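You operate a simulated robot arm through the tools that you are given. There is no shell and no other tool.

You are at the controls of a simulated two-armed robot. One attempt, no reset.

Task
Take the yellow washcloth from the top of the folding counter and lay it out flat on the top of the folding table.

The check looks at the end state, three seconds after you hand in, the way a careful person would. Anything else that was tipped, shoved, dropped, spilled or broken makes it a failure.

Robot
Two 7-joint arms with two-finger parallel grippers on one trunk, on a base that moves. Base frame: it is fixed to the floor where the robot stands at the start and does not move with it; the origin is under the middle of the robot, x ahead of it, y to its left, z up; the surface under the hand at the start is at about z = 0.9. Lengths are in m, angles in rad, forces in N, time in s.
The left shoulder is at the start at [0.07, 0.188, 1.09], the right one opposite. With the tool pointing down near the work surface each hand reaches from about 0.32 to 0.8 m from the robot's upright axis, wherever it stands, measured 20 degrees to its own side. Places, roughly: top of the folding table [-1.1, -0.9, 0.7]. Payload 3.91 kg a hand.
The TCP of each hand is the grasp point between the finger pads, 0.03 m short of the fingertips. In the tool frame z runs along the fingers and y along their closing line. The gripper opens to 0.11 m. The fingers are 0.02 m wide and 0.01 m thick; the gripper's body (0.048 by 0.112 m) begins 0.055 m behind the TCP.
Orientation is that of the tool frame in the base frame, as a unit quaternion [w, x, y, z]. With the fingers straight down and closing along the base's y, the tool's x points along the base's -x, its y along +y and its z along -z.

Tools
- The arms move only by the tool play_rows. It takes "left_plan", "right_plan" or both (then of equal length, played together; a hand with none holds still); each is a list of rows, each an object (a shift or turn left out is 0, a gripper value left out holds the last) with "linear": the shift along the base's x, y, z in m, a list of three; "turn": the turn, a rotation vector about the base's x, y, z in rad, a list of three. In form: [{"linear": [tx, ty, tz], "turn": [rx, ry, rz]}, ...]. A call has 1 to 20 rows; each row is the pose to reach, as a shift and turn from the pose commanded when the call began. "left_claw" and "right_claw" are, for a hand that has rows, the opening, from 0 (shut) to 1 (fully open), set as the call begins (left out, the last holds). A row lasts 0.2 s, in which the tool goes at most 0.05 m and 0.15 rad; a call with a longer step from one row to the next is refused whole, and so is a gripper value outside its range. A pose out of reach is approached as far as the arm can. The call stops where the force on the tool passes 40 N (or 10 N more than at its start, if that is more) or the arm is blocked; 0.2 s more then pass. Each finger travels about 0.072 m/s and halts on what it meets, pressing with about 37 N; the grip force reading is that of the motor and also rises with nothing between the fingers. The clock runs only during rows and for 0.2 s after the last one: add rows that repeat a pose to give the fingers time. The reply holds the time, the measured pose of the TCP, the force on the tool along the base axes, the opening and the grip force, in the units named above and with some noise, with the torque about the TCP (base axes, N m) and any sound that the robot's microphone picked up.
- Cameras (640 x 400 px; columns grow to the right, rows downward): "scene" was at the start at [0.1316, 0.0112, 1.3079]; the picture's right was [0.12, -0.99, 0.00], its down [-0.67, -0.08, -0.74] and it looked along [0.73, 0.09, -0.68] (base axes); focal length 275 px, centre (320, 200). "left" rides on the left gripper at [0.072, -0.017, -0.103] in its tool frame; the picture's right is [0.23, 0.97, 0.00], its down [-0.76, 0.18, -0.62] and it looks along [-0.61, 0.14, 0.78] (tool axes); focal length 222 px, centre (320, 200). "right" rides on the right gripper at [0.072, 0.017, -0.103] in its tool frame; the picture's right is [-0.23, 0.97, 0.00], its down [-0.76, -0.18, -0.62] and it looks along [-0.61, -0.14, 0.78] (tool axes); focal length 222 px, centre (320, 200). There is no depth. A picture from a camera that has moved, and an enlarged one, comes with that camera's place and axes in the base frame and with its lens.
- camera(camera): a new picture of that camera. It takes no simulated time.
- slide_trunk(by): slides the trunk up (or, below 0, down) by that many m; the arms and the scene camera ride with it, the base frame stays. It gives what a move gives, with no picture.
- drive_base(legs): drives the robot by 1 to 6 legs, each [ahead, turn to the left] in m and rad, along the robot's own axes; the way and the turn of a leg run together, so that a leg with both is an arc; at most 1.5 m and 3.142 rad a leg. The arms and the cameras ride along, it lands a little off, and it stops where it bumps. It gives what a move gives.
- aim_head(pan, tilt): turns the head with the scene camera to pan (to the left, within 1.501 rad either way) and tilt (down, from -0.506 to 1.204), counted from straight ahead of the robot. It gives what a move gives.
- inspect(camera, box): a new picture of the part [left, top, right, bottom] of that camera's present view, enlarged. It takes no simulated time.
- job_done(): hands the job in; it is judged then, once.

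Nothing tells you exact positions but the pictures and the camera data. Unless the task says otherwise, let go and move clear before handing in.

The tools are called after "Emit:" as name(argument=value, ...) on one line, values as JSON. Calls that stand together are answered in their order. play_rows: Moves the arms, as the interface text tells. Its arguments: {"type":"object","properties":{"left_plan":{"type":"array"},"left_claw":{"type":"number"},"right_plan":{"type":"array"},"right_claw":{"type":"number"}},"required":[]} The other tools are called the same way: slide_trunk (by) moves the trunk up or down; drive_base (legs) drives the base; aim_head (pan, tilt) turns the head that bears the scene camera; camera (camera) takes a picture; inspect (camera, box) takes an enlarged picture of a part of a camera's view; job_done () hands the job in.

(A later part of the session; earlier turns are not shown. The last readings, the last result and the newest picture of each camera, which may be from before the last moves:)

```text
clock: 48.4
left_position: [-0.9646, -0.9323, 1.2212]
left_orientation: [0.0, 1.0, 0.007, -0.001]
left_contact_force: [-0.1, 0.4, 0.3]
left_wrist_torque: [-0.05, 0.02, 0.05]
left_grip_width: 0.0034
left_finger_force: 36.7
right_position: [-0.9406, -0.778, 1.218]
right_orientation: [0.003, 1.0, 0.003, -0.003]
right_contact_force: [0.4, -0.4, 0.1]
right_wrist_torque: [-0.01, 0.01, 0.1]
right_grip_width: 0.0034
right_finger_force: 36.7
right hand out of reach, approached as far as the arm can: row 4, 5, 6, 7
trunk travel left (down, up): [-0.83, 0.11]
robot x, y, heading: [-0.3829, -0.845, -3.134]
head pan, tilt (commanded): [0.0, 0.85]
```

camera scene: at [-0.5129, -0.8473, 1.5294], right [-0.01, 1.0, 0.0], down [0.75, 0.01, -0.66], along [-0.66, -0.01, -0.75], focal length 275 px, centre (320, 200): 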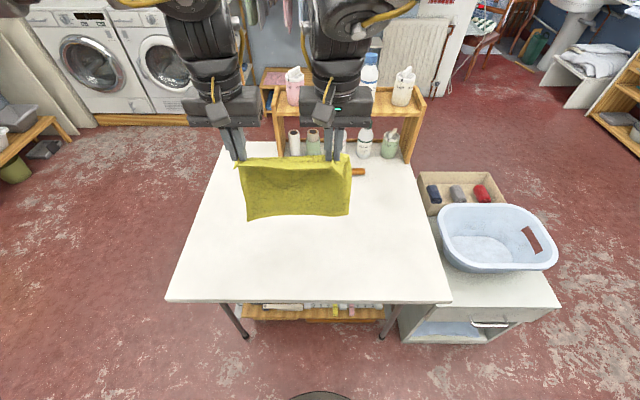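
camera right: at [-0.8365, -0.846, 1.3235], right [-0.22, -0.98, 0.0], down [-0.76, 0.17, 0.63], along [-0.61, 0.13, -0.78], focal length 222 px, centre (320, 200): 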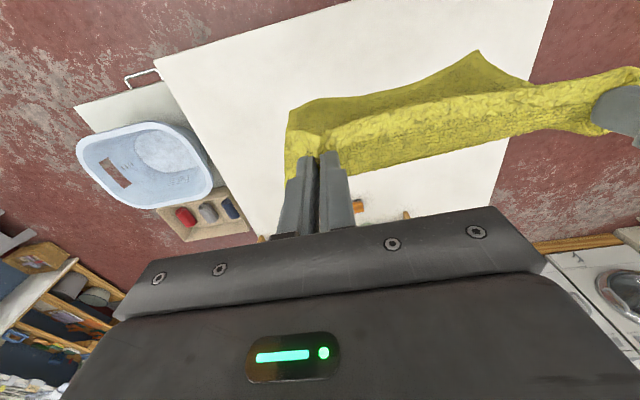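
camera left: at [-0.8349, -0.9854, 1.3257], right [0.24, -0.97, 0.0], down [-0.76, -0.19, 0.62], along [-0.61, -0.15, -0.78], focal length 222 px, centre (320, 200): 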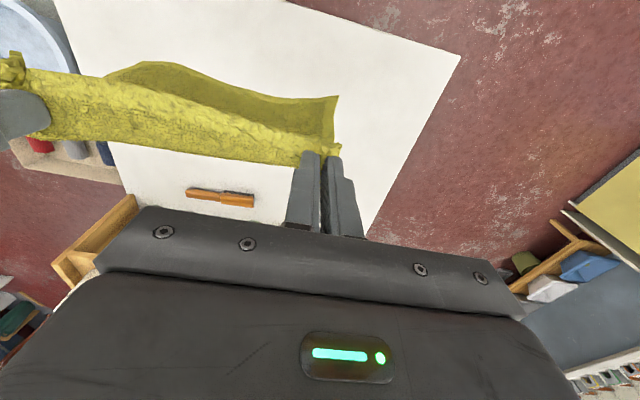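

Moving outward made the right arm's limit worse, so it's a joint limit in that arm's current posture. I'll level the hands again, lower them relative to the shoulders, and see whether forward reach improves there.

Emit:
play_rows(left_plan=[{"linear": [0.012, -0.01, 0]}, {"linear": [0.024, -0.019, 0]}, {"linear": [0.024, -0.019, -0.04]}, {"linear": [0.024, -0.019, -0.08]}, {"linear": [0.024, -0.019, -0.12]}], right_plan=[{"linear": [0, 0, 0.001]}, {"linear": [0, 0, 0.002]}, {"linear": [0, 0, -0.037]}, {"linear": [0, 0, -0.077]}, {"linear": [0, 0, -0.117]}])

```text
clock: 49.6
left_position: [-0.9408, -0.9539, 1.0998]
left_orientation: [-0.001, 1.0, 0.006, 0.0]
left_contact_force: [0.1, 2.3, 0.1]
left_wrist_torque: [0.04, -0.02, 0.06]
left_grip_width: 0.0035
left_finger_force: 37.0
right_position: [-0.9428, -0.7793, 1.0996]
right_orientation: [0.001, 1.0, 0.004, -0.003]
right_contact_force: [-0.2, -2.2, 0.2]
right_wrist_torque: [-0.08, -0.02, 0.08]
right_grip_width: 0.0033
right_finger_force: 36.8
trunk travel left (down, up): [-0.83, 0.11]
robot x, y, heading: [-0.3834, -0.8487, -3.128]
head pan, tilt (commanded): [0.0, 0.85]
```

Lower down, neither arm flags a limit. Testing forward again from here.

Emit:
play_rows(left_plan=[{"linear": [-0.02, 0, 0]}, {"linear": [-0.04, 0, 0]}, {"linear": [-0.06, 0, 0]}], right_plan=[{"linear": [-0.02, 0, 0]}, {"linear": [-0.04, 0, 0]}, {"linear": [-0.06, 0, 0]}])

```text
clock: 50.4
left_position: [-1.0005, -0.9531, 1.1]
left_orientation: [0.0, 1.0, 0.006, -0.001]
left_contact_force: [0.6, 0.7, -0.1]
left_wrist_torque: [0.02, -0.01, 0.04]
left_grip_width: 0.0033
left_finger_force: 37.0
right_position: [-0.9534, -0.7952, 1.1028]
right_orientation: [0.002, 1.0, 0.003, -0.002]
right_contact_force: [0.2, -0.6, -1.4]
right_wrist_torque: [-0.04, -0.02, 0.09]
right_grip_width: 0.0035
right_finger_force: 37.3
right hand out of reach, approached as far as the arm can: row 1, 2, 3
trunk travel left (down, up): [-0.83, 0.11]
robot x, y, heading: [-0.383, -0.8466, -3.13]
head pan, tilt (commanded): [0.0, 0.85]
```

The limit line doesn't depend on height, which suggests a wrist-yaw joint. I'll try yawing the right tool a little while asking for a bit more forward reach.

Emit:
play_rows(right_plan=[{"linear": [0, 0, 0], "turn": [0, 0, 0.1]}, {"linear": [-0.01, 0.006, 0], "turn": [0, 0, 0.2]}, {"linear": [-0.02, 0.012, 0], "turn": [0, 0, 0.2]}])

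```text
clock: 51.2
left_position: [-1.0007, -0.9531, 1.1001]
left_orientation: [0.0, 1.0, 0.007, -0.001]
left_contact_force: [0.2, -0.4, -0.1]
left_wrist_torque: [0.0, 0.01, 0.07]
left_grip_width: 0.0032
left_finger_force: 37.2
right_position: [-0.9021, -0.8299, 1.111]
right_orientation: [0.002, 0.995, 0.103, -0.003]
right_contact_force: [-0.5, 0.1, 0.1]
right_wrist_torque: [0.02, -0.03, -0.14]
right_grip_width: 0.0031
right_finger_force: 37.0
right hand out of reach, approached as far as the arm can: row 1, 2, 3
trunk travel left (down, up): [-0.83, 0.11]
robot x, y, heading: [-0.3828, -0.846, -3.128]
head pan, tilt (commanded): [0.0, 0.85]
```

Yawing that way made it worse, which confirms the wrist-yaw limit. I'll yaw the opposite way to a net of about -0.2 rad and bring the right hand level with the left.

Emit:
play_rows(right_plan=[{"linear": [0, 0, 0], "turn": [0, 0, -0.1]}, {"linear": [-0.01, 0.01, -0.003], "turn": [0, 0, -0.2]}, {"linear": [-0.035, 0.02, -0.006], "turn": [0, 0, -0.3]}, {"linear": [-0.06, 0.03, -0.009], "turn": [0, 0, -0.4]}, {"linear": [-0.08, 0.04, -0.011], "turn": [0, 0, -0.4]}, {"linear": [-0.098, 0.05, -0.011], "turn": [0, 0, -0.4]}])

```text
clock: 52.6
left_position: [-1.0012, -0.9529, 1.1]
left_orientation: [0.0, 1.0, 0.006, 0.0]
left_contact_force: [0.1, 0.6, 0.0]
left_wrist_torque: [0.03, 0.0, 0.06]
left_grip_width: 0.0036
left_finger_force: 37.0
right_position: [-1.0023, -0.7828, 1.1004]
right_orientation: [0.002, 0.995, -0.095, -0.002]
right_contact_force: [1.4, -0.3, -0.4]
right_wrist_torque: [-0.02, 0.0, 0.09]
right_grip_width: 0.0032
right_finger_force: 37.0
trunk travel left (down, up): [-0.83, 0.11]
robot x, y, heading: [-0.3865, -0.8466, -3.127]
head pan, tilt (commanded): [0.0, 0.85]
```

The right hand is level with the left now, with no flag. I'll raise both arms 0.1 m relative to the shoulders and extend forward a bit more, with slightly more right yaw, before moving the base and trunk.

Emit:
play_rows(left_plan=[{"linear": [0, 0, 0.04]}, {"linear": [0, 0, 0.08]}, {"linear": [-0.01, 0, 0.1]}, {"linear": [-0.02, 0, 0.1]}, {"linear": [-0.03, 0, 0.1]}, {"linear": [-0.04, 0, 0.1]}], right_plan=[{"linear": [0, 0, 0.04], "turn": [0, 0, -0.04]}, {"linear": [0, 0.001, 0.08], "turn": [0, 0, -0.08]}, {"linear": [-0.01, 0.001, 0.1], "turn": [0, 0, -0.12]}, {"linear": [-0.02, 0.001, 0.1], "turn": [0, 0, -0.12]}, {"linear": [-0.03, 0.001, 0.1], "turn": [0, 0, -0.12]}, {"linear": [-0.04, 0.001, 0.1], "turn": [0, 0, -0.12]}])

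Emit:
camera(camera="scene")

```text
clock: 54.0
left_position: [-1.0422, -0.9522, 1.2013]
left_orientation: [0.0, 1.0, 0.006, -0.001]
left_contact_force: [-0.8, 0.0, 0.4]
left_wrist_torque: [-0.01, 0.01, 0.07]
left_grip_width: 0.0033
left_finger_force: 36.7
right_position: [-1.029, -0.7816, 1.1992]
right_orientation: [0.003, 0.988, -0.155, -0.002]
right_contact_force: [-1.1, -0.7, 0.1]
right_wrist_torque: [-0.02, -0.03, 0.08]
right_grip_width: 0.0035
right_finger_force: 36.6
right hand out of reach, approached as far as the arm can: row 5, 6
trunk travel left (down, up): [-0.83, 0.11]
robot x, y, heading: [-0.3839, -0.852, -3.132]
head pan, tilt (commanded): [0.0, 0.85]
```

```text
taken
camera scene: at [-0.5134, -0.8461, 1.5293], right [-0.01, 1.0, 0.0], down [0.75, 0.01, -0.66], along [-0.66, -0.01, -0.75], focal length 275 px, centre (320, 200)
```

scene: 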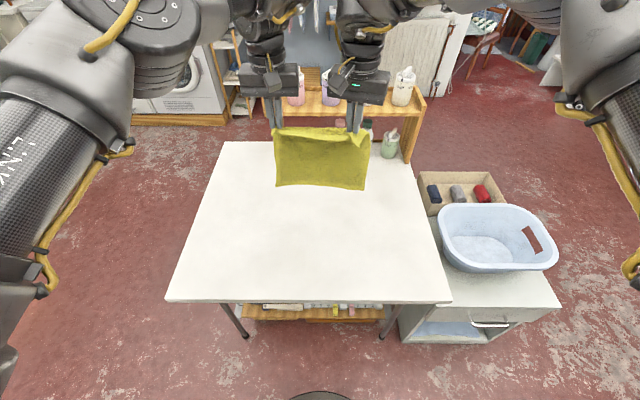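

Both hands are about 0.65 m ahead of the robot, near the right arm's limit. I'll level them, drive forward 0.07 m (still about 0.1 m clear of the table edge), and lower the trunk so the cloth's bottom edge comes close to the table.

Emit:
play_rows(left_plan=[{"linear": [0.007, 0, 0]}, {"linear": [0.014, 0, 0]}], right_plan=[{"linear": [0.001, 0, 0]}, {"linear": [0.002, 0, 0.001]}])

Emit:
drive_base(legs=[[0.07, 0]])

Emit:
slide_trunk(by=-0.24)

Emit:
camera(camera="scene")

Emit:
camera(camera="left")

Emit:
camera(camera="right")

```text
clock: 54.6
left_position: [-1.0267, -0.9524, 1.2016]
left_orientation: [-0.002, 1.0, 0.006, 0.0]
left_contact_force: [-0.2, 0.8, 1.0]
left_wrist_torque: [0.04, 0.0, 0.09]
left_grip_width: 0.0034
left_finger_force: 36.9
right_position: [-1.0265, -0.7826, 1.2002]
right_orientation: [0.001, 0.988, -0.154, -0.002]
right_contact_force: [0.5, -1.5, 0.1]
right_wrist_torque: [-0.02, -0.01, 0.09]
right_grip_width: 0.0035
right_finger_force: 37.7
trunk travel left (down, up): [-0.83, 0.11]
robot x, y, heading: [-0.3828, -0.8456, -3.131]
head pan, tilt (commanded): [0.0, 0.85]
```

```text
clock: 56.2
left_position: [-1.0927, -0.9513, 1.2207]
left_orientation: [-0.004, 1.0, 0.009, -0.022]
left_contact_force: [-1.0, 0.6, -1.6]
left_wrist_torque: [-0.03, -0.08, 0.08]
left_grip_width: 0.0031
left_finger_force: 37.6
right_position: [-1.0801, -0.786, 1.212]
right_orientation: [0.005, 0.989, -0.15, -0.014]
right_contact_force: [-0.9, 0.1, -1.1]
right_wrist_torque: [0.0, -0.09, 0.09]
right_grip_width: 0.0035
right_finger_force: 37.0
trunk travel left (down, up): [-0.83, 0.11]
robot x, y, heading: [-0.456, -0.8456, -3.129]
head pan, tilt (commanded): [0.0, 0.85]
stopped in leg 1: the robot was blocked; the commanded pose is now the measured one
```

```text
clock: 58.7
left_position: [-1.0819, -0.9526, 0.987]
left_orientation: [-0.005, 1.0, 0.009, -0.026]
left_contact_force: [-0.4, 0.2, 0.2]
left_wrist_torque: [-0.03, -0.01, 0.03]
left_grip_width: 0.0035
left_finger_force: 37.3
right_position: [-1.0701, -0.7858, 0.9789]
right_orientation: [0.005, 0.989, -0.15, -0.019]
right_contact_force: [0.1, 0.9, -0.2]
right_wrist_torque: [0.0, -0.03, 0.04]
right_grip_width: 0.0032
right_finger_force: 36.7
trunk travel left (down, up): [-0.59, 0.35]
robot x, y, heading: [-0.4536, -0.8487, -3.125]
head pan, tilt (commanded): [0.0, 0.85]
```

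```text
taken
camera scene: at [-0.5826, -0.8483, 1.2894], right [-0.01, 1.0, 0.0], down [0.75, 0.01, -0.66], along [-0.66, -0.01, -0.75], focal length 275 px, centre (320, 200)
```

scene: 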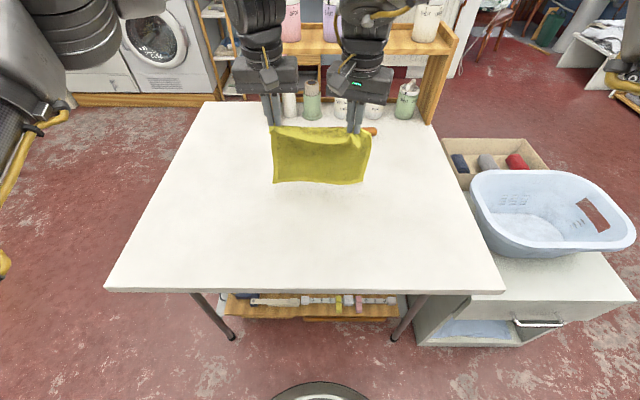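

```text
taken
camera left: at [-1.0053, -0.9341, 1.0864], right [0.25, -0.97, -0.02], down [-0.72, -0.2, 0.66], along [-0.64, -0.15, -0.75], focal length 222 px, centre (320, 200)
```

left: 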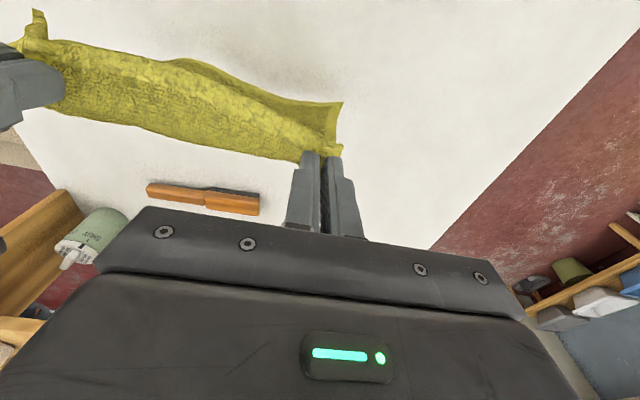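

```text
taken
camera right: at [-1.0022, -0.8232, 1.0781], right [-0.51, -0.86, 0.02], down [-0.65, 0.4, 0.65], along [-0.57, 0.31, -0.76], focal length 222 px, centre (320, 200)
```

right: 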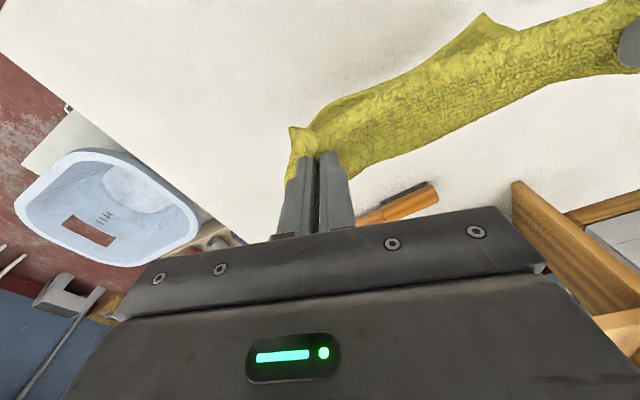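

The drive reported a block right at its endpoint. The table edges compute to the same place as before and the base has floor clear of the table legs, so it looks like only the arms swung and got slightly tilted. I'll check the shelf area closely and straighten both tools.

Emit:
inspect(camera="scene", box=[200, 0, 480, 175])

Emit:
play_rows(left_plan=[{"linear": [0.004, 0, -0.001], "turn": [-0.005, -0.026, 0]}, {"linear": [0.007, 0, -0.002], "turn": [-0.01, -0.052, 0]}, {"linear": [0.007, 0, -0.002], "turn": [-0.01, -0.052, 0]}], right_plan=[{"linear": [0, 0.001, 0.003], "turn": [0, -0.02, 0]}, {"linear": [-0.003, 0.002, 0.006], "turn": [0, -0.039, 0]}, {"linear": [-0.003, 0.002, 0.006], "turn": [0, -0.039, 0]}])

```text
2.29 times, centred on (340, 88) of scene
camera zoom: at [-0.5826, -0.8483, 1.2894], right [-0.01, 1.0, 0.0], down [0.75, 0.01, -0.66], along [-0.66, -0.01, -0.75], focal length 629 px, centre (274, 457)
```

zoom: 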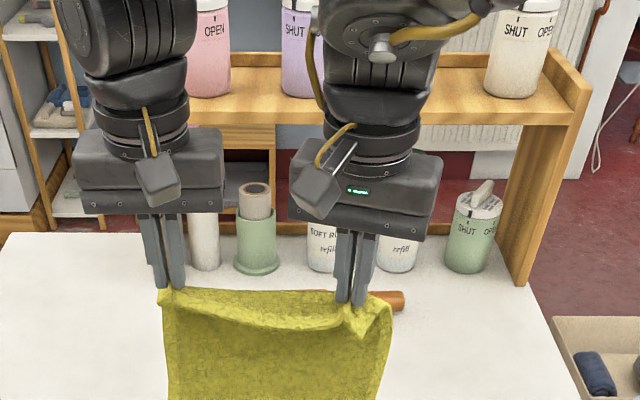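

```text
clock: 59.5
left_position: [-1.0752, -0.9524, 0.984]
left_orientation: [0.0, 1.0, 0.011, 0.001]
left_contact_force: [0.7, 0.9, -0.7]
left_wrist_torque: [-0.01, 0.0, 0.1]
left_grip_width: 0.0034
left_finger_force: 36.7
right_position: [-1.0736, -0.784, 0.9832]
right_orientation: [0.002, 0.988, -0.152, 0.002]
right_contact_force: [0.6, -0.1, -0.7]
right_wrist_torque: [0.01, 0.01, 0.06]
right_grip_width: 0.0032
right_finger_force: 36.8
trunk travel left (down, up): [-0.59, 0.35]
robot x, y, heading: [-0.4477, -0.8491, -3.125]
head pan, tilt (commanded): [0.0, 0.85]
```

All the shelf items are standing as before, and both tools are straight again. I'll rehearse the pull-back in the air to confirm both arms can cover the travel needed for laying the cloth.

Emit:
play_rows(left_plan=[{"linear": [0.03, 0, 0]}, {"linear": [0.06, 0, 0]}, {"linear": [0.09, 0, 0]}, {"linear": [0.11, 0, 0]}], right_plan=[{"linear": [0.03, 0, 0]}, {"linear": [0.06, 0, 0]}, {"linear": [0.09, 0, 0]}, {"linear": [0.11, 0, 0]}])

```text
clock: 60.5
left_position: [-0.9636, -0.952, 0.9834]
left_orientation: [0.0, 1.0, 0.011, -0.001]
left_contact_force: [-0.8, 0.0, 0.0]
left_wrist_torque: [-0.02, 0.02, 0.04]
left_grip_width: 0.0033
left_finger_force: 37.0
right_position: [-0.9621, -0.785, 0.9834]
right_orientation: [0.003, 0.989, -0.15, 0.001]
right_contact_force: [0.3, -0.3, -0.5]
right_wrist_torque: [0.0, -0.03, 0.06]
right_grip_width: 0.0031
right_finger_force: 37.4
trunk travel left (down, up): [-0.59, 0.35]
robot x, y, heading: [-0.4526, -0.8497, -3.127]
head pan, tilt (commanded): [0.0, 0.85]
```

No limits so far at 0.51 m. Going a bit farther back.

Emit:
play_rows(left_plan=[{"linear": [0.02, 0, 0]}, {"linear": [0.04, 0, 0]}, {"linear": [0.06, 0, 0]}], right_plan=[{"linear": [0.02, 0, 0]}, {"linear": [0.04, 0, 0]}, {"linear": [0.06, 0, 0]}])

```text
clock: 61.3
left_position: [-0.9656, -0.9514, 0.9829]
left_orientation: [0.0, 1.0, 0.009, 0.0]
left_contact_force: [1.5, 3.9, -0.5]
left_wrist_torque: [0.11, 0.0, 0.09]
left_grip_width: 0.0033
left_finger_force: 36.6
left hand out of reach, approached as far as the arm can: row 1, 2, 3
right_position: [-0.9042, -0.785, 0.984]
right_orientation: [0.004, 0.989, -0.151, 0.0]
right_contact_force: [-1.8, -4.3, -0.2]
right_wrist_torque: [-0.12, 0.05, 0.07]
right_grip_width: 0.0032
right_finger_force: 37.1
trunk travel left (down, up): [-0.59, 0.35]
robot x, y, heading: [-0.4545, -0.8487, -3.126]
head pan, tilt (commanded): [0.0, 0.85]
```

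The left arm hits its near limit at about 0.51 m. I'll try yawing the left tool a little to release it.

Emit:
play_rows(left_plan=[{"linear": [0, 0, 0], "turn": [0, 0, -0.1]}, {"linear": [0.01, 0, 0], "turn": [0, 0, -0.2]}, {"linear": [0.02, 0, 0], "turn": [0, 0, -0.2]}])

```text
clock: 62.1
left_position: [-0.9457, -0.9515, 0.9837]
left_orientation: [0.0, 0.996, -0.09, 0.001]
left_contact_force: [0.3, 0.9, -0.5]
left_wrist_torque: [0.06, 0.03, 0.11]
left_grip_width: 0.0031
left_finger_force: 37.0
right_position: [-0.9037, -0.7842, 0.9849]
right_orientation: [0.002, 0.989, -0.15, 0.001]
right_contact_force: [-0.3, -1.7, -0.4]
right_wrist_torque: [-0.05, 0.02, 0.04]
right_grip_width: 0.0031
right_finger_force: 37.3
trunk travel left (down, up): [-0.59, 0.35]
robot x, y, heading: [-0.4531, -0.8478, -3.127]
head pan, tilt (commanded): [0.0, 0.85]
```

That works: no limit flagged with the left tool yawed. I'll bring the left hand level with the right and yaw slightly more.

Emit:
play_rows(left_plan=[{"linear": [0.015, 0, 0], "turn": [0, 0, -0.1]}, {"linear": [0.03, 0, 0], "turn": [0, 0, -0.15]}, {"linear": [0.042, 0, 0], "turn": [0, 0, -0.15]}])

```text
clock: 62.9
left_position: [-0.9035, -0.9525, 0.9837]
left_orientation: [0.001, 0.987, -0.164, 0.0]
left_contact_force: [-1.2, 0.5, 0.1]
left_wrist_torque: [0.03, -0.01, 0.08]
left_grip_width: 0.0035
left_finger_force: 36.9
right_position: [-0.9037, -0.7847, 0.9832]
right_orientation: [0.002, 0.989, -0.15, 0.001]
right_contact_force: [0.0, -0.7, -0.6]
right_wrist_torque: [0.0, -0.03, 0.04]
right_grip_width: 0.0033
right_finger_force: 37.5
trunk travel left (down, up): [-0.59, 0.35]
robot x, y, heading: [-0.4517, -0.8435, -3.126]
head pan, tilt (commanded): [0.0, 0.85]
```

Both tools are yawed about -0.3 rad, and the shared travel covers 0.45–0.645 m, which is enough. The plan is to touch the bottom edge down here near x≈-0.91, then sweep the hands forward and down in an arc to lay the cloth. First I'll check the hang.

Emit:
camera(camera="scene")

Emit:
camera(camera="left")

Emit:
camera(camera="right")

```text
taken
camera scene: at [-0.5825, -0.8484, 1.2894], right [-0.01, 1.0, 0.0], down [0.75, 0.01, -0.66], along [-0.66, -0.01, -0.75], focal length 275 px, centre (320, 200)
```

scene: 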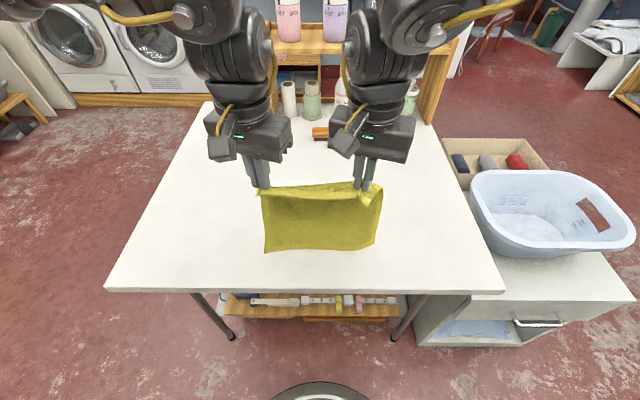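

```text
taken
camera left: at [-0.8299, -0.9593, 1.0885], right [-0.1, -0.99, 0.0], down [-0.78, 0.08, 0.62], along [-0.62, 0.06, -0.78], focal length 222 px, centre (320, 200)
```

left: 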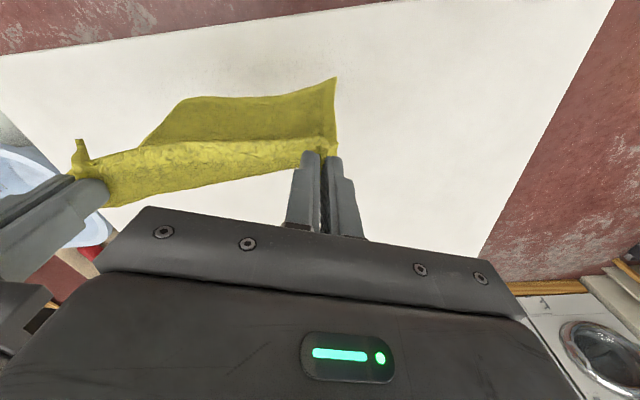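

```text
taken
camera right: at [-0.8395, -0.8214, 1.087], right [-0.51, -0.86, 0.0], down [-0.67, 0.4, 0.62], along [-0.54, 0.31, -0.78], focal length 222 px, centre (320, 200)
```

right: 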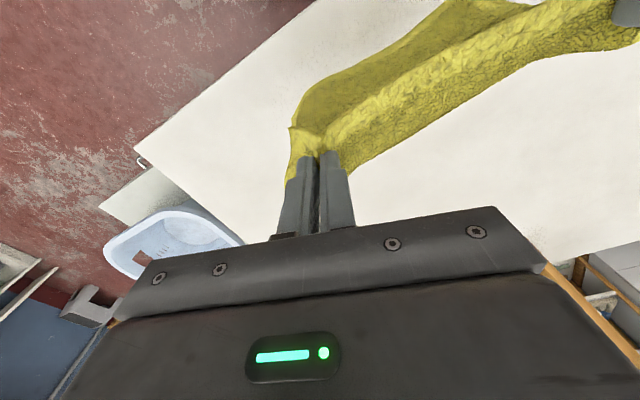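

The bottom edge is now about 3–6 cm above the table at x≈-0.90. I'll lower until it just meets the surface.

Emit:
play_rows(left_plan=[{"linear": [0, 0, -0.015]}, {"linear": [0, 0, -0.03]}, {"linear": [-0.002, 0, -0.045]}], right_plan=[{"linear": [0, 0, -0.015]}, {"linear": [0, 0, -0.03]}, {"linear": [-0.002, 0, -0.045]}])

Emit:
inspect(camera="scene", box=[180, 120, 460, 300])

Emit:
camera(camera="left")

```text
clock: 63.7
left_position: [-0.9062, -0.9505, 0.9388]
left_orientation: [0.001, 0.986, -0.164, 0.002]
left_contact_force: [1.1, -0.4, -0.3]
left_wrist_torque: [0.03, -0.02, 0.07]
left_grip_width: 0.0031
left_finger_force: 37.2
right_position: [-0.9064, -0.7843, 0.938]
right_orientation: [0.002, 0.988, -0.151, 0.002]
right_contact_force: [0.8, -0.2, -0.6]
right_wrist_torque: [0.02, -0.02, 0.04]
right_grip_width: 0.0032
right_finger_force: 36.4
trunk travel left (down, up): [-0.59, 0.35]
robot x, y, heading: [-0.4518, -0.8474, -3.127]
head pan, tilt (commanded): [0.0, 0.85]
```

```text
2.22 times, centred on (320, 210) of scene
camera zoom: at [-0.584, -0.8482, 1.2893], right [-0.01, 1.0, 0.0], down [0.75, 0.01, -0.66], along [-0.66, -0.01, -0.75], focal length 611 px, centre (320, 178)
```

zoom: 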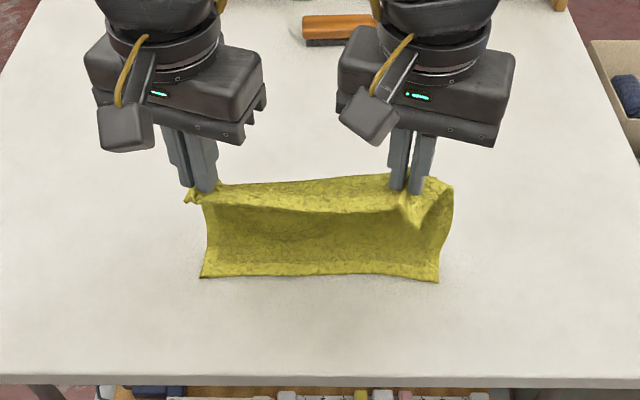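

```text
taken
camera left: at [-0.8332, -0.9585, 1.043], right [-0.1, -0.99, 0.0], down [-0.78, 0.08, 0.62], along [-0.62, 0.06, -0.78], focal length 222 px, centre (320, 200)
```

left: 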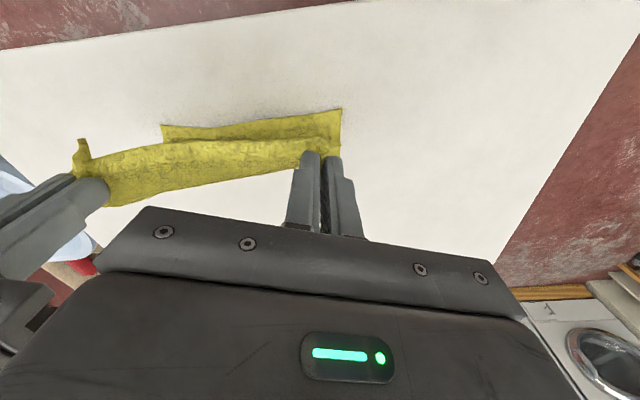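

Now the geometry is clear: the cloth leaves the fingers on the far side and its bottom edge already leans away from the robot (x≈-0.94 against hands at -0.906). So it should be laid the way it was picked: far edge down first, then pull the hands back toward me. I'll lift and move forward to start from there.

Emit:
play_rows(left_plan=[{"linear": [0, 0, 0.025]}, {"linear": [0, 0, 0.05]}, {"linear": [-0.02, 0, 0.06]}, {"linear": [-0.045, 0, 0.06]}, {"linear": [-0.07, 0, 0.06]}, {"linear": [-0.095, 0, 0.06]}, {"linear": [-0.12, 0, 0.06]}, {"linear": [-0.145, 0, 0.06]}, {"linear": [-0.165, 0, 0.06]}, {"linear": [-0.18, 0, 0.06]}, {"linear": [-0.18, 0, 0.06]}], right_plan=[{"linear": [0, 0, 0.025]}, {"linear": [0, 0, 0.05], "turn": [0, 0, -0.03]}, {"linear": [-0.02, 0, 0.06], "turn": [0, 0, -0.06]}, {"linear": [-0.045, 0, 0.06], "turn": [0, 0, -0.1]}, {"linear": [-0.07, 0, 0.06], "turn": [0, 0, -0.12]}, {"linear": [-0.095, 0, 0.06], "turn": [0, 0, -0.12]}, {"linear": [-0.12, 0, 0.06], "turn": [0, 0, -0.12]}, {"linear": [-0.145, 0, 0.06], "turn": [0, 0, -0.12]}, {"linear": [-0.165, 0, 0.06], "turn": [0, 0, -0.12]}, {"linear": [-0.18, 0, 0.06], "turn": [0, 0, -0.12]}, {"linear": [-0.18, 0, 0.06], "turn": [0, 0, -0.12]}])

```text
clock: 66.1
left_position: [-1.0854, -0.9519, 0.9988]
left_orientation: [0.0, 0.987, -0.164, 0.0]
left_contact_force: [-0.4, -0.3, 0.7]
left_wrist_torque: [0.01, 0.02, 0.08]
left_grip_width: 0.0034
left_finger_force: 36.7
right_position: [-1.084, -0.7842, 0.9983]
right_orientation: [0.002, 0.978, -0.208, 0.0]
right_contact_force: [0.2, -0.3, -0.5]
right_wrist_torque: [-0.06, -0.01, 0.11]
right_grip_width: 0.0033
right_finger_force: 36.7
trunk travel left (down, up): [-0.59, 0.35]
robot x, y, heading: [-0.4551, -0.8497, -3.132]
head pan, tilt (commanded): [0.0, 0.85]
```

Both arms are forward at about 0.63 m with no limit. Going slightly farther and lowering until the far edge touches the table.

Emit:
play_rows(left_plan=[{"linear": [-0.008, 0, -0.01]}, {"linear": [-0.015, 0, -0.02]}, {"linear": [-0.015, 0, -0.035]}, {"linear": [-0.015, 0, -0.05]}, {"linear": [-0.015, 0, -0.058]}], right_plan=[{"linear": [-0.008, 0, -0.01]}, {"linear": [-0.015, 0, -0.02]}, {"linear": [-0.015, 0, -0.035]}, {"linear": [-0.015, 0, -0.05]}, {"linear": [-0.015, 0, -0.058]}])

Emit:
inspect(camera="scene", box=[180, 80, 460, 260])

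Emit:
camera(camera="left")

Emit:
camera(camera="right")

```text
clock: 67.3
left_position: [-1.1013, -0.9527, 0.941]
left_orientation: [0.001, 0.986, -0.164, -0.001]
left_contact_force: [0.4, 0.8, -0.2]
left_wrist_torque: [0.02, 0.03, 0.07]
left_grip_width: 0.0032
left_finger_force: 36.9
right_position: [-1.1003, -0.7846, 0.9399]
right_orientation: [0.002, 0.978, -0.208, 0.001]
right_contact_force: [0.6, -1.1, -1.2]
right_wrist_torque: [-0.04, 0.01, 0.08]
right_grip_width: 0.0035
right_finger_force: 37.1
trunk travel left (down, up): [-0.59, 0.35]
robot x, y, heading: [-0.4505, -0.8495, -3.129]
head pan, tilt (commanded): [0.0, 0.85]
```

```text
2.22 times, centred on (320, 170) of scene
camera zoom: at [-0.5828, -0.8483, 1.2894], right [-0.01, 1.0, 0.0], down [0.75, 0.01, -0.66], along [-0.66, -0.01, -0.75], focal length 611 px, centre (320, 267)
```

zoom: 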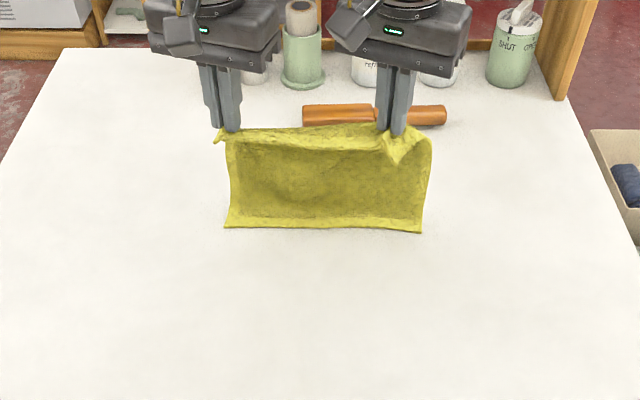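

```text
taken
camera left: at [-1.0276, -0.9588, 1.0453], right [-0.1, -0.99, 0.0], down [-0.78, 0.08, 0.62], along [-0.62, 0.06, -0.78], focal length 222 px, centre (320, 200)
```

left: 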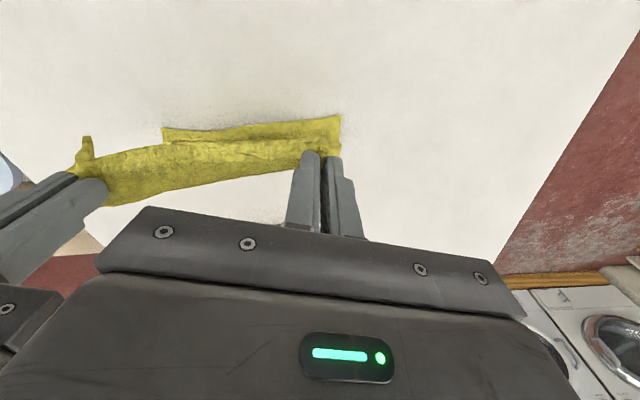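

```text
taken
camera right: at [-1.0412, -0.8286, 1.0431], right [-0.61, -0.8, 0.0], down [-0.62, 0.48, 0.62], along [-0.5, 0.37, -0.78], focal length 222 px, centre (320, 200)
```

right: 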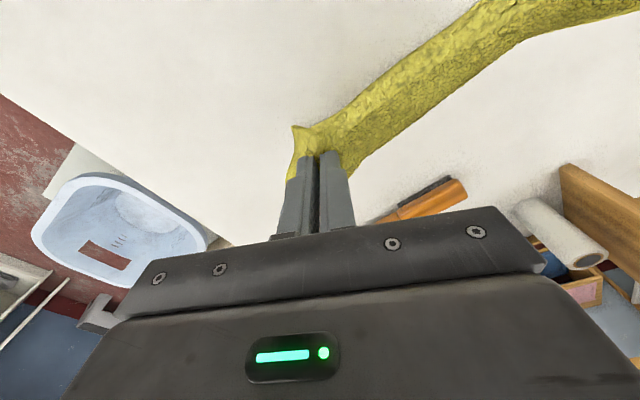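

Triangulating the brush and the cloth's lower corner, the table top looks nearer z≈0.73–0.74 than 0.70, so the far edge is touching or about to. I'll start the pull-back arc, retreating and lowering together, and stop partway to look.

Emit:
play_rows(left_plan=[{"linear": [0.016, 0, 0]}, {"linear": [0.034, 0, 0]}, {"linear": [0.051, 0, 0]}, {"linear": [0.066, 0, -0.005]}, {"linear": [0.0785, 0, -0.011]}, {"linear": [0.092, 0, -0.021]}, {"linear": [0.104, 0, -0.031]}, {"linear": [0.114, 0, -0.041]}, {"linear": [0.123, 0, -0.051]}, {"linear": [0.131, 0, -0.061]}, {"linear": [0.1376, 0, -0.071]}], right_plan=[{"linear": [0.016, 0, 0]}, {"linear": [0.034, 0, 0]}, {"linear": [0.051, 0, 0]}, {"linear": [0.066, 0, -0.005]}, {"linear": [0.0785, 0, -0.011]}, {"linear": [0.092, 0, -0.021]}, {"linear": [0.104, 0, -0.031]}, {"linear": [0.114, 0, -0.041]}, {"linear": [0.123, 0, -0.051]}, {"linear": [0.131, 0, -0.061]}, {"linear": [0.1376, 0, -0.071]}])

Emit:
inspect(camera="scene", box=[180, 80, 460, 260])

Emit:
camera(camera="left")

Emit:
camera(camera="right")

```text
clock: 69.7
left_position: [-0.9625, -0.9521, 0.8685]
left_orientation: [0.0, 0.987, -0.164, 0.0]
left_contact_force: [-0.3, -0.1, 0.7]
left_wrist_torque: [0.01, -0.03, 0.11]
left_grip_width: 0.0031
left_finger_force: 37.1
right_position: [-0.9628, -0.7847, 0.87]
right_orientation: [0.002, 0.978, -0.21, 0.002]
right_contact_force: [-0.2, -0.9, 0.3]
right_wrist_torque: [-0.03, -0.02, 0.06]
right_grip_width: 0.0033
right_finger_force: 36.8
trunk travel left (down, up): [-0.59, 0.35]
robot x, y, heading: [-0.452, -0.8453, -3.126]
head pan, tilt (commanded): [0.0, 0.85]
```

```text
2.22 times, centred on (320, 170) of scene
camera zoom: at [-0.5831, -0.8484, 1.2893], right [-0.01, 1.0, 0.0], down [0.75, 0.01, -0.66], along [-0.66, -0.01, -0.75], focal length 611 px, centre (320, 267)
```

zoom: 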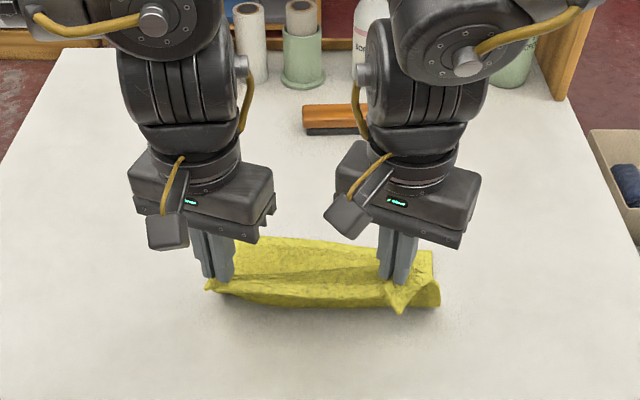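

```text
taken
camera left: at [-0.8891, -0.9588, 0.974], right [-0.1, -0.99, 0.0], down [-0.78, 0.08, 0.62], along [-0.62, 0.06, -0.78], focal length 222 px, centre (320, 200)
```

left: 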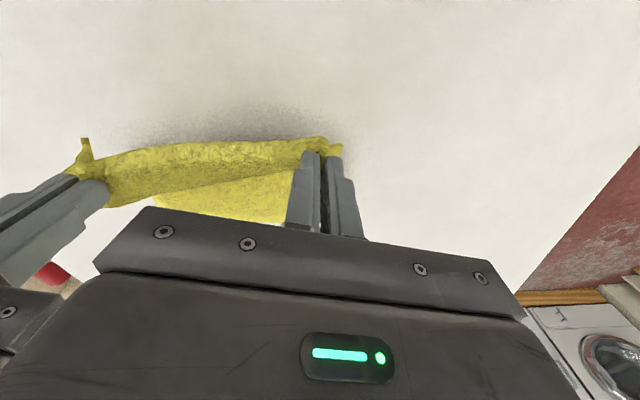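

```text
taken
camera right: at [-0.9038, -0.8289, 0.9725], right [-0.61, -0.8, 0.0], down [-0.62, 0.48, 0.62], along [-0.5, 0.37, -0.78], focal length 222 px, centre (320, 200)
```

right: 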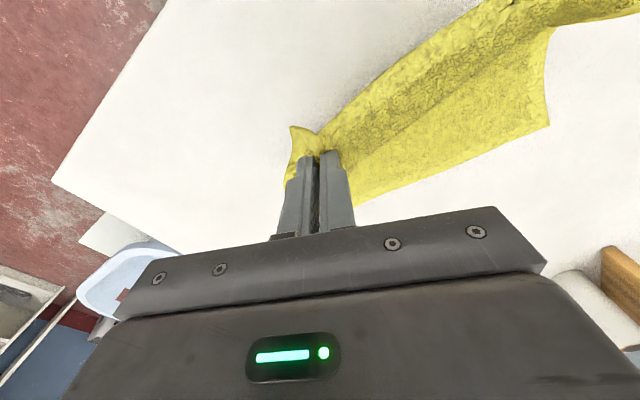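

The far half is lying on the table, far edge at about x≈-1.115, and the rest is following the hands. Continuing the arc down to just above the surface, with a little extra left yaw to stay clear of its near limit.

Emit:
play_rows(left_plan=[{"linear": [0.012, 0, -0.006], "turn": [0, 0, -0.03]}, {"linear": [0.022, 0, -0.014], "turn": [0, 0, -0.06]}, {"linear": [0.03, 0, -0.022], "turn": [0, 0, -0.09]}, {"linear": [0.035, 0, -0.032], "turn": [0, 0, -0.12]}, {"linear": [0.039, 0, -0.042], "turn": [0, 0, -0.12]}, {"linear": [0.042, 0, -0.052], "turn": [0, 0, -0.12]}, {"linear": [0.044, 0, -0.06], "turn": [0, 0, -0.12]}, {"linear": [0.045, 0, -0.068], "turn": [0, 0, -0.12]}], right_plan=[{"linear": [0.012, 0, -0.006]}, {"linear": [0.022, 0, -0.014]}, {"linear": [0.03, 0, -0.022]}, {"linear": [0.035, 0, -0.032]}, {"linear": [0.039, 0, -0.042]}, {"linear": [0.042, 0, -0.052]}, {"linear": [0.044, 0, -0.06]}, {"linear": [0.045, 0, -0.068]}])

Emit:
inspect(camera="scene", box=[180, 80, 460, 260])

Emit:
camera(camera="right")

Emit:
camera(camera="left")

```text
clock: 71.5
left_position: [-0.919, -0.9513, 0.8007]
left_orientation: [0.0, 0.975, -0.223, 0.0]
left_contact_force: [-0.3, -0.6, 0.9]
left_wrist_torque: [0.0, 0.0, 0.09]
left_grip_width: 0.0032
left_finger_force: 37.0
right_position: [-0.9173, -0.7841, 0.8001]
right_orientation: [0.002, 0.978, -0.21, 0.001]
right_contact_force: [-0.2, -0.4, -0.9]
right_wrist_torque: [-0.03, -0.04, 0.1]
right_grip_width: 0.0033
right_finger_force: 37.3
trunk travel left (down, up): [-0.59, 0.35]
robot x, y, heading: [-0.4523, -0.8473, -3.13]
head pan, tilt (commanded): [0.0, 0.85]
```

```text
2.22 times, centred on (320, 170) of scene
camera zoom: at [-0.5831, -0.8483, 1.2893], right [-0.01, 1.0, 0.0], down [0.75, 0.01, -0.66], along [-0.66, -0.01, -0.75], focal length 611 px, centre (320, 267)
```

zoom: 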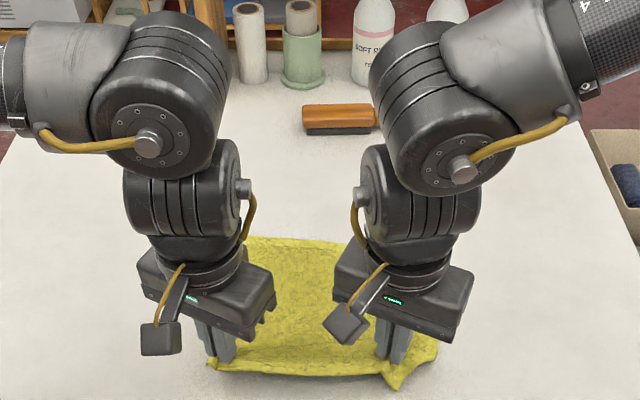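

```text
taken
camera right: at [-0.8589, -0.8285, 0.904], right [-0.61, -0.8, 0.0], down [-0.62, 0.48, 0.62], along [-0.5, 0.37, -0.78], focal length 222 px, centre (320, 200)
```

right: 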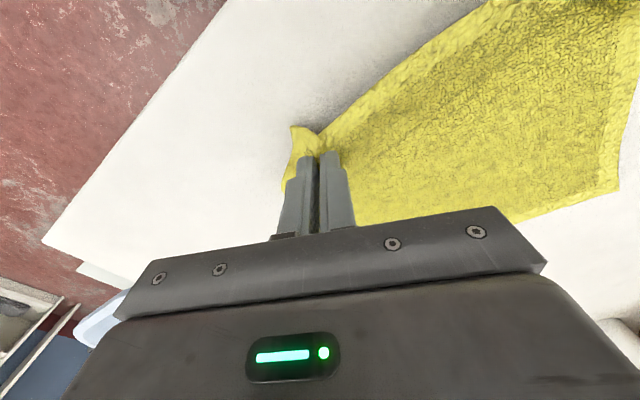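

```text
taken
camera left: at [-0.8457, -0.9676, 0.9061], right [-0.22, -0.98, 0.0], down [-0.76, 0.17, 0.62], along [-0.61, 0.14, -0.78], focal length 222 px, centre (320, 200)
```

left: 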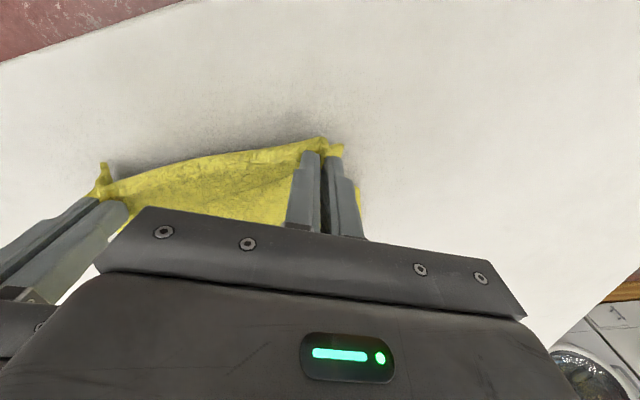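

The cloth is nearly all laid and flat. I'll lower the last few centimetres in small steps and watch for contact.

Emit:
play_rows(left_plan=[{"linear": [0.001, 0, -0.006]}, {"linear": [0.002, 0, -0.012]}, {"linear": [0.003, 0, -0.018]}, {"linear": [0.004, 0, -0.024]}], right_plan=[{"linear": [0.001, 0, -0.006]}, {"linear": [0.002, 0, -0.012]}, {"linear": [0.003, 0, -0.018]}, {"linear": [0.004, 0, -0.024]}])

```text
clock: 72.5
left_position: [-0.9122, -0.9529, 0.7765]
left_orientation: [-0.001, 0.975, -0.223, 0.001]
left_contact_force: [-0.5, 0.5, 1.2]
left_wrist_torque: [0.0, -0.01, 0.06]
left_grip_width: 0.0034
left_finger_force: 36.7
right_position: [-0.9138, -0.7831, 0.7785]
right_orientation: [0.002, 0.978, -0.21, 0.001]
right_contact_force: [-0.4, -1.2, -0.6]
right_wrist_torque: [0.0, 0.01, 0.11]
right_grip_width: 0.0031
right_finger_force: 37.0
trunk travel left (down, up): [-0.59, 0.35]
robot x, y, heading: [-0.4535, -0.8509, -3.126]
head pan, tilt (commanded): [0.0, 0.85]
```

No contact yet, with tips at about 0.747. Continuing down in finer steps.

Emit:
play_rows(left_plan=[{"linear": [0, 0, -0.003]}, {"linear": [0, 0, -0.006]}, {"linear": [0, 0, -0.009]}, {"linear": [0, 0, -0.012]}], right_plan=[{"linear": [0, 0, -0.003]}, {"linear": [0, 0, -0.006]}, {"linear": [0, 0, -0.009]}, {"linear": [0, 0, -0.012]}])

```text
clock: 73.4
left_position: [-0.9131, -0.9512, 0.7731]
left_orientation: [0.001, 0.975, -0.222, -0.006]
left_contact_force: [2.8, -2.5, 22.4]
left_wrist_torque: [-0.07, -0.06, 0.07]
left_grip_width: 0.0032
left_finger_force: 37.2
right_position: [-0.9135, -0.7846, 0.7747]
right_orientation: [0.005, 0.978, -0.21, -0.005]
right_contact_force: [2.5, 3.3, 27.0]
right_wrist_torque: [0.08, -0.16, 0.09]
right_grip_width: 0.0034
right_finger_force: 37.2
trunk travel left (down, up): [-0.59, 0.35]
robot x, y, heading: [-0.4523, -0.8507, -3.128]
head pan, tilt (commanded): [0.0, 0.85]
stopped in row 4 (right hand): the force on the tool passed its limit at 44 N (the readings are from after the stop); the commanded pose is now the measured one
```

Contact at TCP z≈0.774, so the table top is at about 0.74. I'll ease off slightly so the fingertips press only lightly, then open the fingers to about the width they had at the pinch, which should spread the folds back out.

Emit:
play_rows(left_plan=[{"linear": [0, 0, 0.001]}, {"linear": [0, 0, 0.002]}, {"linear": [0, 0, 0.002]}], right_plan=[{"linear": [0, 0, 0.001]}, {"linear": [0, 0, 0.002]}, {"linear": [0, 0, 0.002]}])

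Emit:
play_rows(left_claw=0.3, right_claw=0.3, left_plan=[{"linear": [0, 0, 0]}, {"linear": [0, 0, 0]}, {"linear": [0, 0, 0]}], right_plan=[{"linear": [0, 0, 0]}, {"linear": [0, 0, 0]}, {"linear": [0, 0, 0]}])

Emit:
camera(camera="left")

Emit:
camera(camera="right")

Emit:
inspect(camera="scene", box=[180, 80, 460, 260])

```text
clock: 74.2
left_position: [-0.9128, -0.9513, 0.773]
left_orientation: [0.001, 0.975, -0.222, -0.006]
left_contact_force: [-2.2, 0.0, 19.5]
left_wrist_torque: [0.07, 0.11, 0.1]
left_grip_width: 0.0032
left_finger_force: 36.9
right_position: [-0.9134, -0.7848, 0.7739]
right_orientation: [0.004, 0.978, -0.21, -0.006]
right_contact_force: [3.6, 0.9, 28.5]
right_wrist_torque: [-0.02, -0.2, 0.05]
right_grip_width: 0.0033
right_finger_force: 37.0
trunk travel left (down, up): [-0.59, 0.35]
robot x, y, heading: [-0.4555, -0.8504, -3.126]
head pan, tilt (commanded): [0.0, 0.85]
```

```text
clock: 75.0
left_position: [-0.9132, -0.9521, 0.7719]
left_orientation: [0.001, 0.975, -0.222, -0.005]
left_contact_force: [-0.1, -0.9, 23.5]
left_wrist_torque: [0.01, -0.04, -0.01]
left_grip_width: 0.0243
left_finger_force: 0.1
right_position: [-0.914, -0.7853, 0.7731]
right_orientation: [0.005, 0.978, -0.21, -0.004]
right_contact_force: [-2.5, -2.1, 19.8]
right_wrist_torque: [-0.02, 0.03, -0.02]
right_grip_width: 0.0256
right_finger_force: 0.0
trunk travel left (down, up): [-0.59, 0.35]
robot x, y, heading: [-0.4568, -0.8478, -3.125]
head pan, tilt (commanded): [0.0, 0.85]
```

```text
taken
camera left: at [-0.8406, -0.9681, 0.8765], right [-0.22, -0.98, 0.0], down [-0.76, 0.17, 0.63], along [-0.62, 0.14, -0.78], focal length 222 px, centre (320, 200)
```

left: 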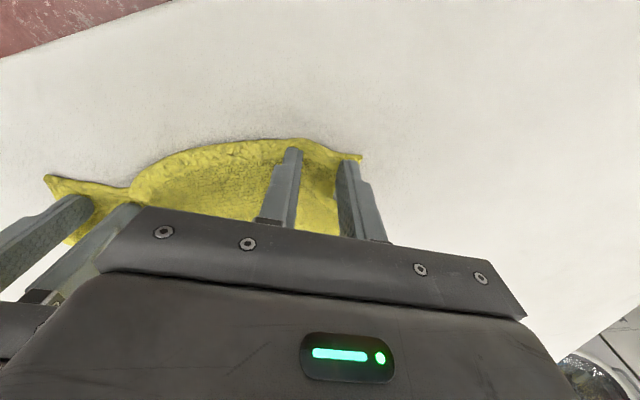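

```text
taken
camera right: at [-0.8542, -0.8296, 0.8752], right [-0.61, -0.79, 0.01], down [-0.61, 0.48, 0.63], along [-0.5, 0.37, -0.78], focal length 222 px, centre (320, 200)
```

right: 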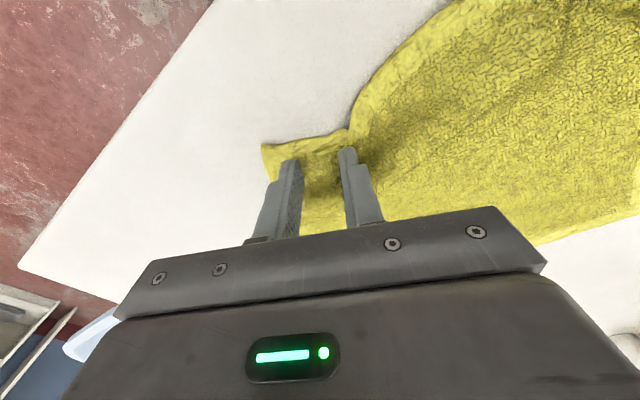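

```text
2.22 times, centred on (320, 170) of scene
camera zoom: at [-0.5791, -0.8487, 1.2898], right [-0.01, 1.0, 0.0], down [0.75, 0.01, -0.66], along [-0.66, -0.01, -0.75], focal length 611 px, centre (320, 267)
```

zoom: 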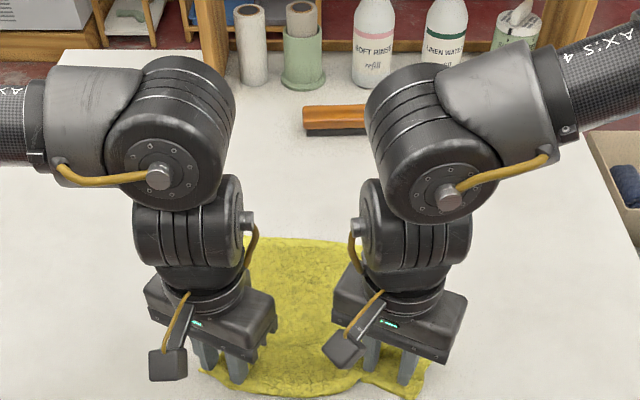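

The corner folds opened out, but the fingers pushed some slack into the middle of the near edge. While the tips still press lightly, I'll slide both hands about 12 mm outward to restore the original corner spacing and pull that slack out.

Emit:
play_rows(left_plan=[{"linear": [0, -0.003, 0]}, {"linear": [0, -0.006, 0]}, {"linear": [0, -0.009, 0]}, {"linear": [0.001, -0.012, 0]}, {"linear": [0.001, -0.013, 0]}], right_plan=[{"linear": [0, 0.003, 0]}, {"linear": [0, 0.006, 0]}, {"linear": [0, 0.009, 0]}, {"linear": [0.001, 0.012, 0]}, {"linear": [0.001, 0.013, 0]}])

Emit:
camera(camera="left")

Emit:
camera(camera="right")

Emit:
inspect(camera="scene", box=[180, 80, 460, 260])

```text
clock: 76.2
left_position: [-0.9129, -0.9639, 0.7734]
left_orientation: [0.0, 0.975, -0.223, -0.006]
left_contact_force: [-6.8, 10.4, 24.9]
left_wrist_torque: [0.61, 0.05, 0.17]
left_grip_width: 0.032
left_finger_force: 0.1
right_position: [-0.9134, -0.7726, 0.7723]
right_orientation: [0.005, 0.978, -0.21, -0.003]
right_contact_force: [0.7, -10.7, 17.6]
right_wrist_torque: [-0.22, -0.06, 0.1]
right_grip_width: 0.0269
right_finger_force: 0.1
trunk travel left (down, up): [-0.59, 0.35]
robot x, y, heading: [-0.4528, -0.849, -3.13]
head pan, tilt (commanded): [0.0, 0.85]
```

```text
taken
camera left: at [-0.8401, -0.98, 0.8763], right [-0.22, -0.98, 0.0], down [-0.76, 0.17, 0.63], along [-0.62, 0.14, -0.78], focal length 222 px, centre (320, 200)
```

left: 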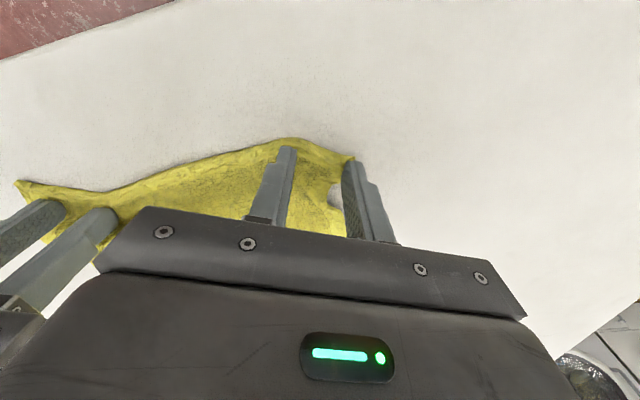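

```text
taken
camera right: at [-0.8529, -0.8162, 0.8754], right [-0.61, -0.79, 0.01], down [-0.62, 0.48, 0.62], along [-0.5, 0.37, -0.78], focal length 222 px, centre (320, 200)
```

right: 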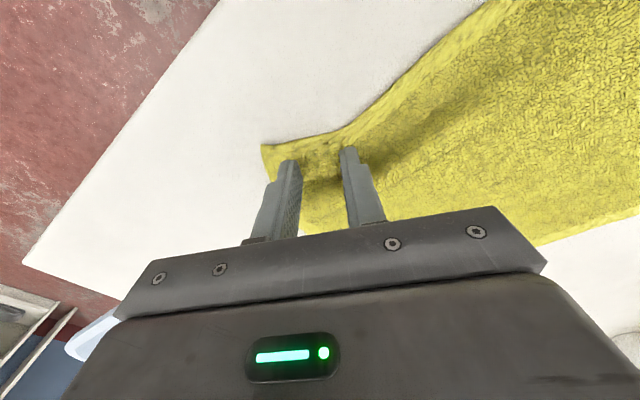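

```text
2.22 times, centred on (320, 170) of scene
camera zoom: at [-0.5795, -0.8479, 1.2898], right [-0.01, 1.0, 0.0], down [0.75, 0.01, -0.66], along [-0.66, -0.01, -0.75], focal length 611 px, centre (320, 267)
```

zoom: 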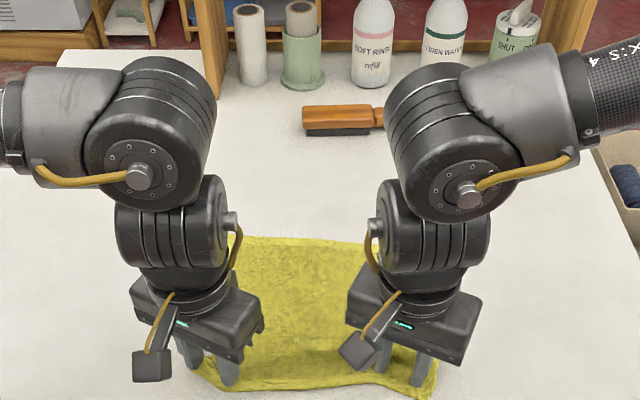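

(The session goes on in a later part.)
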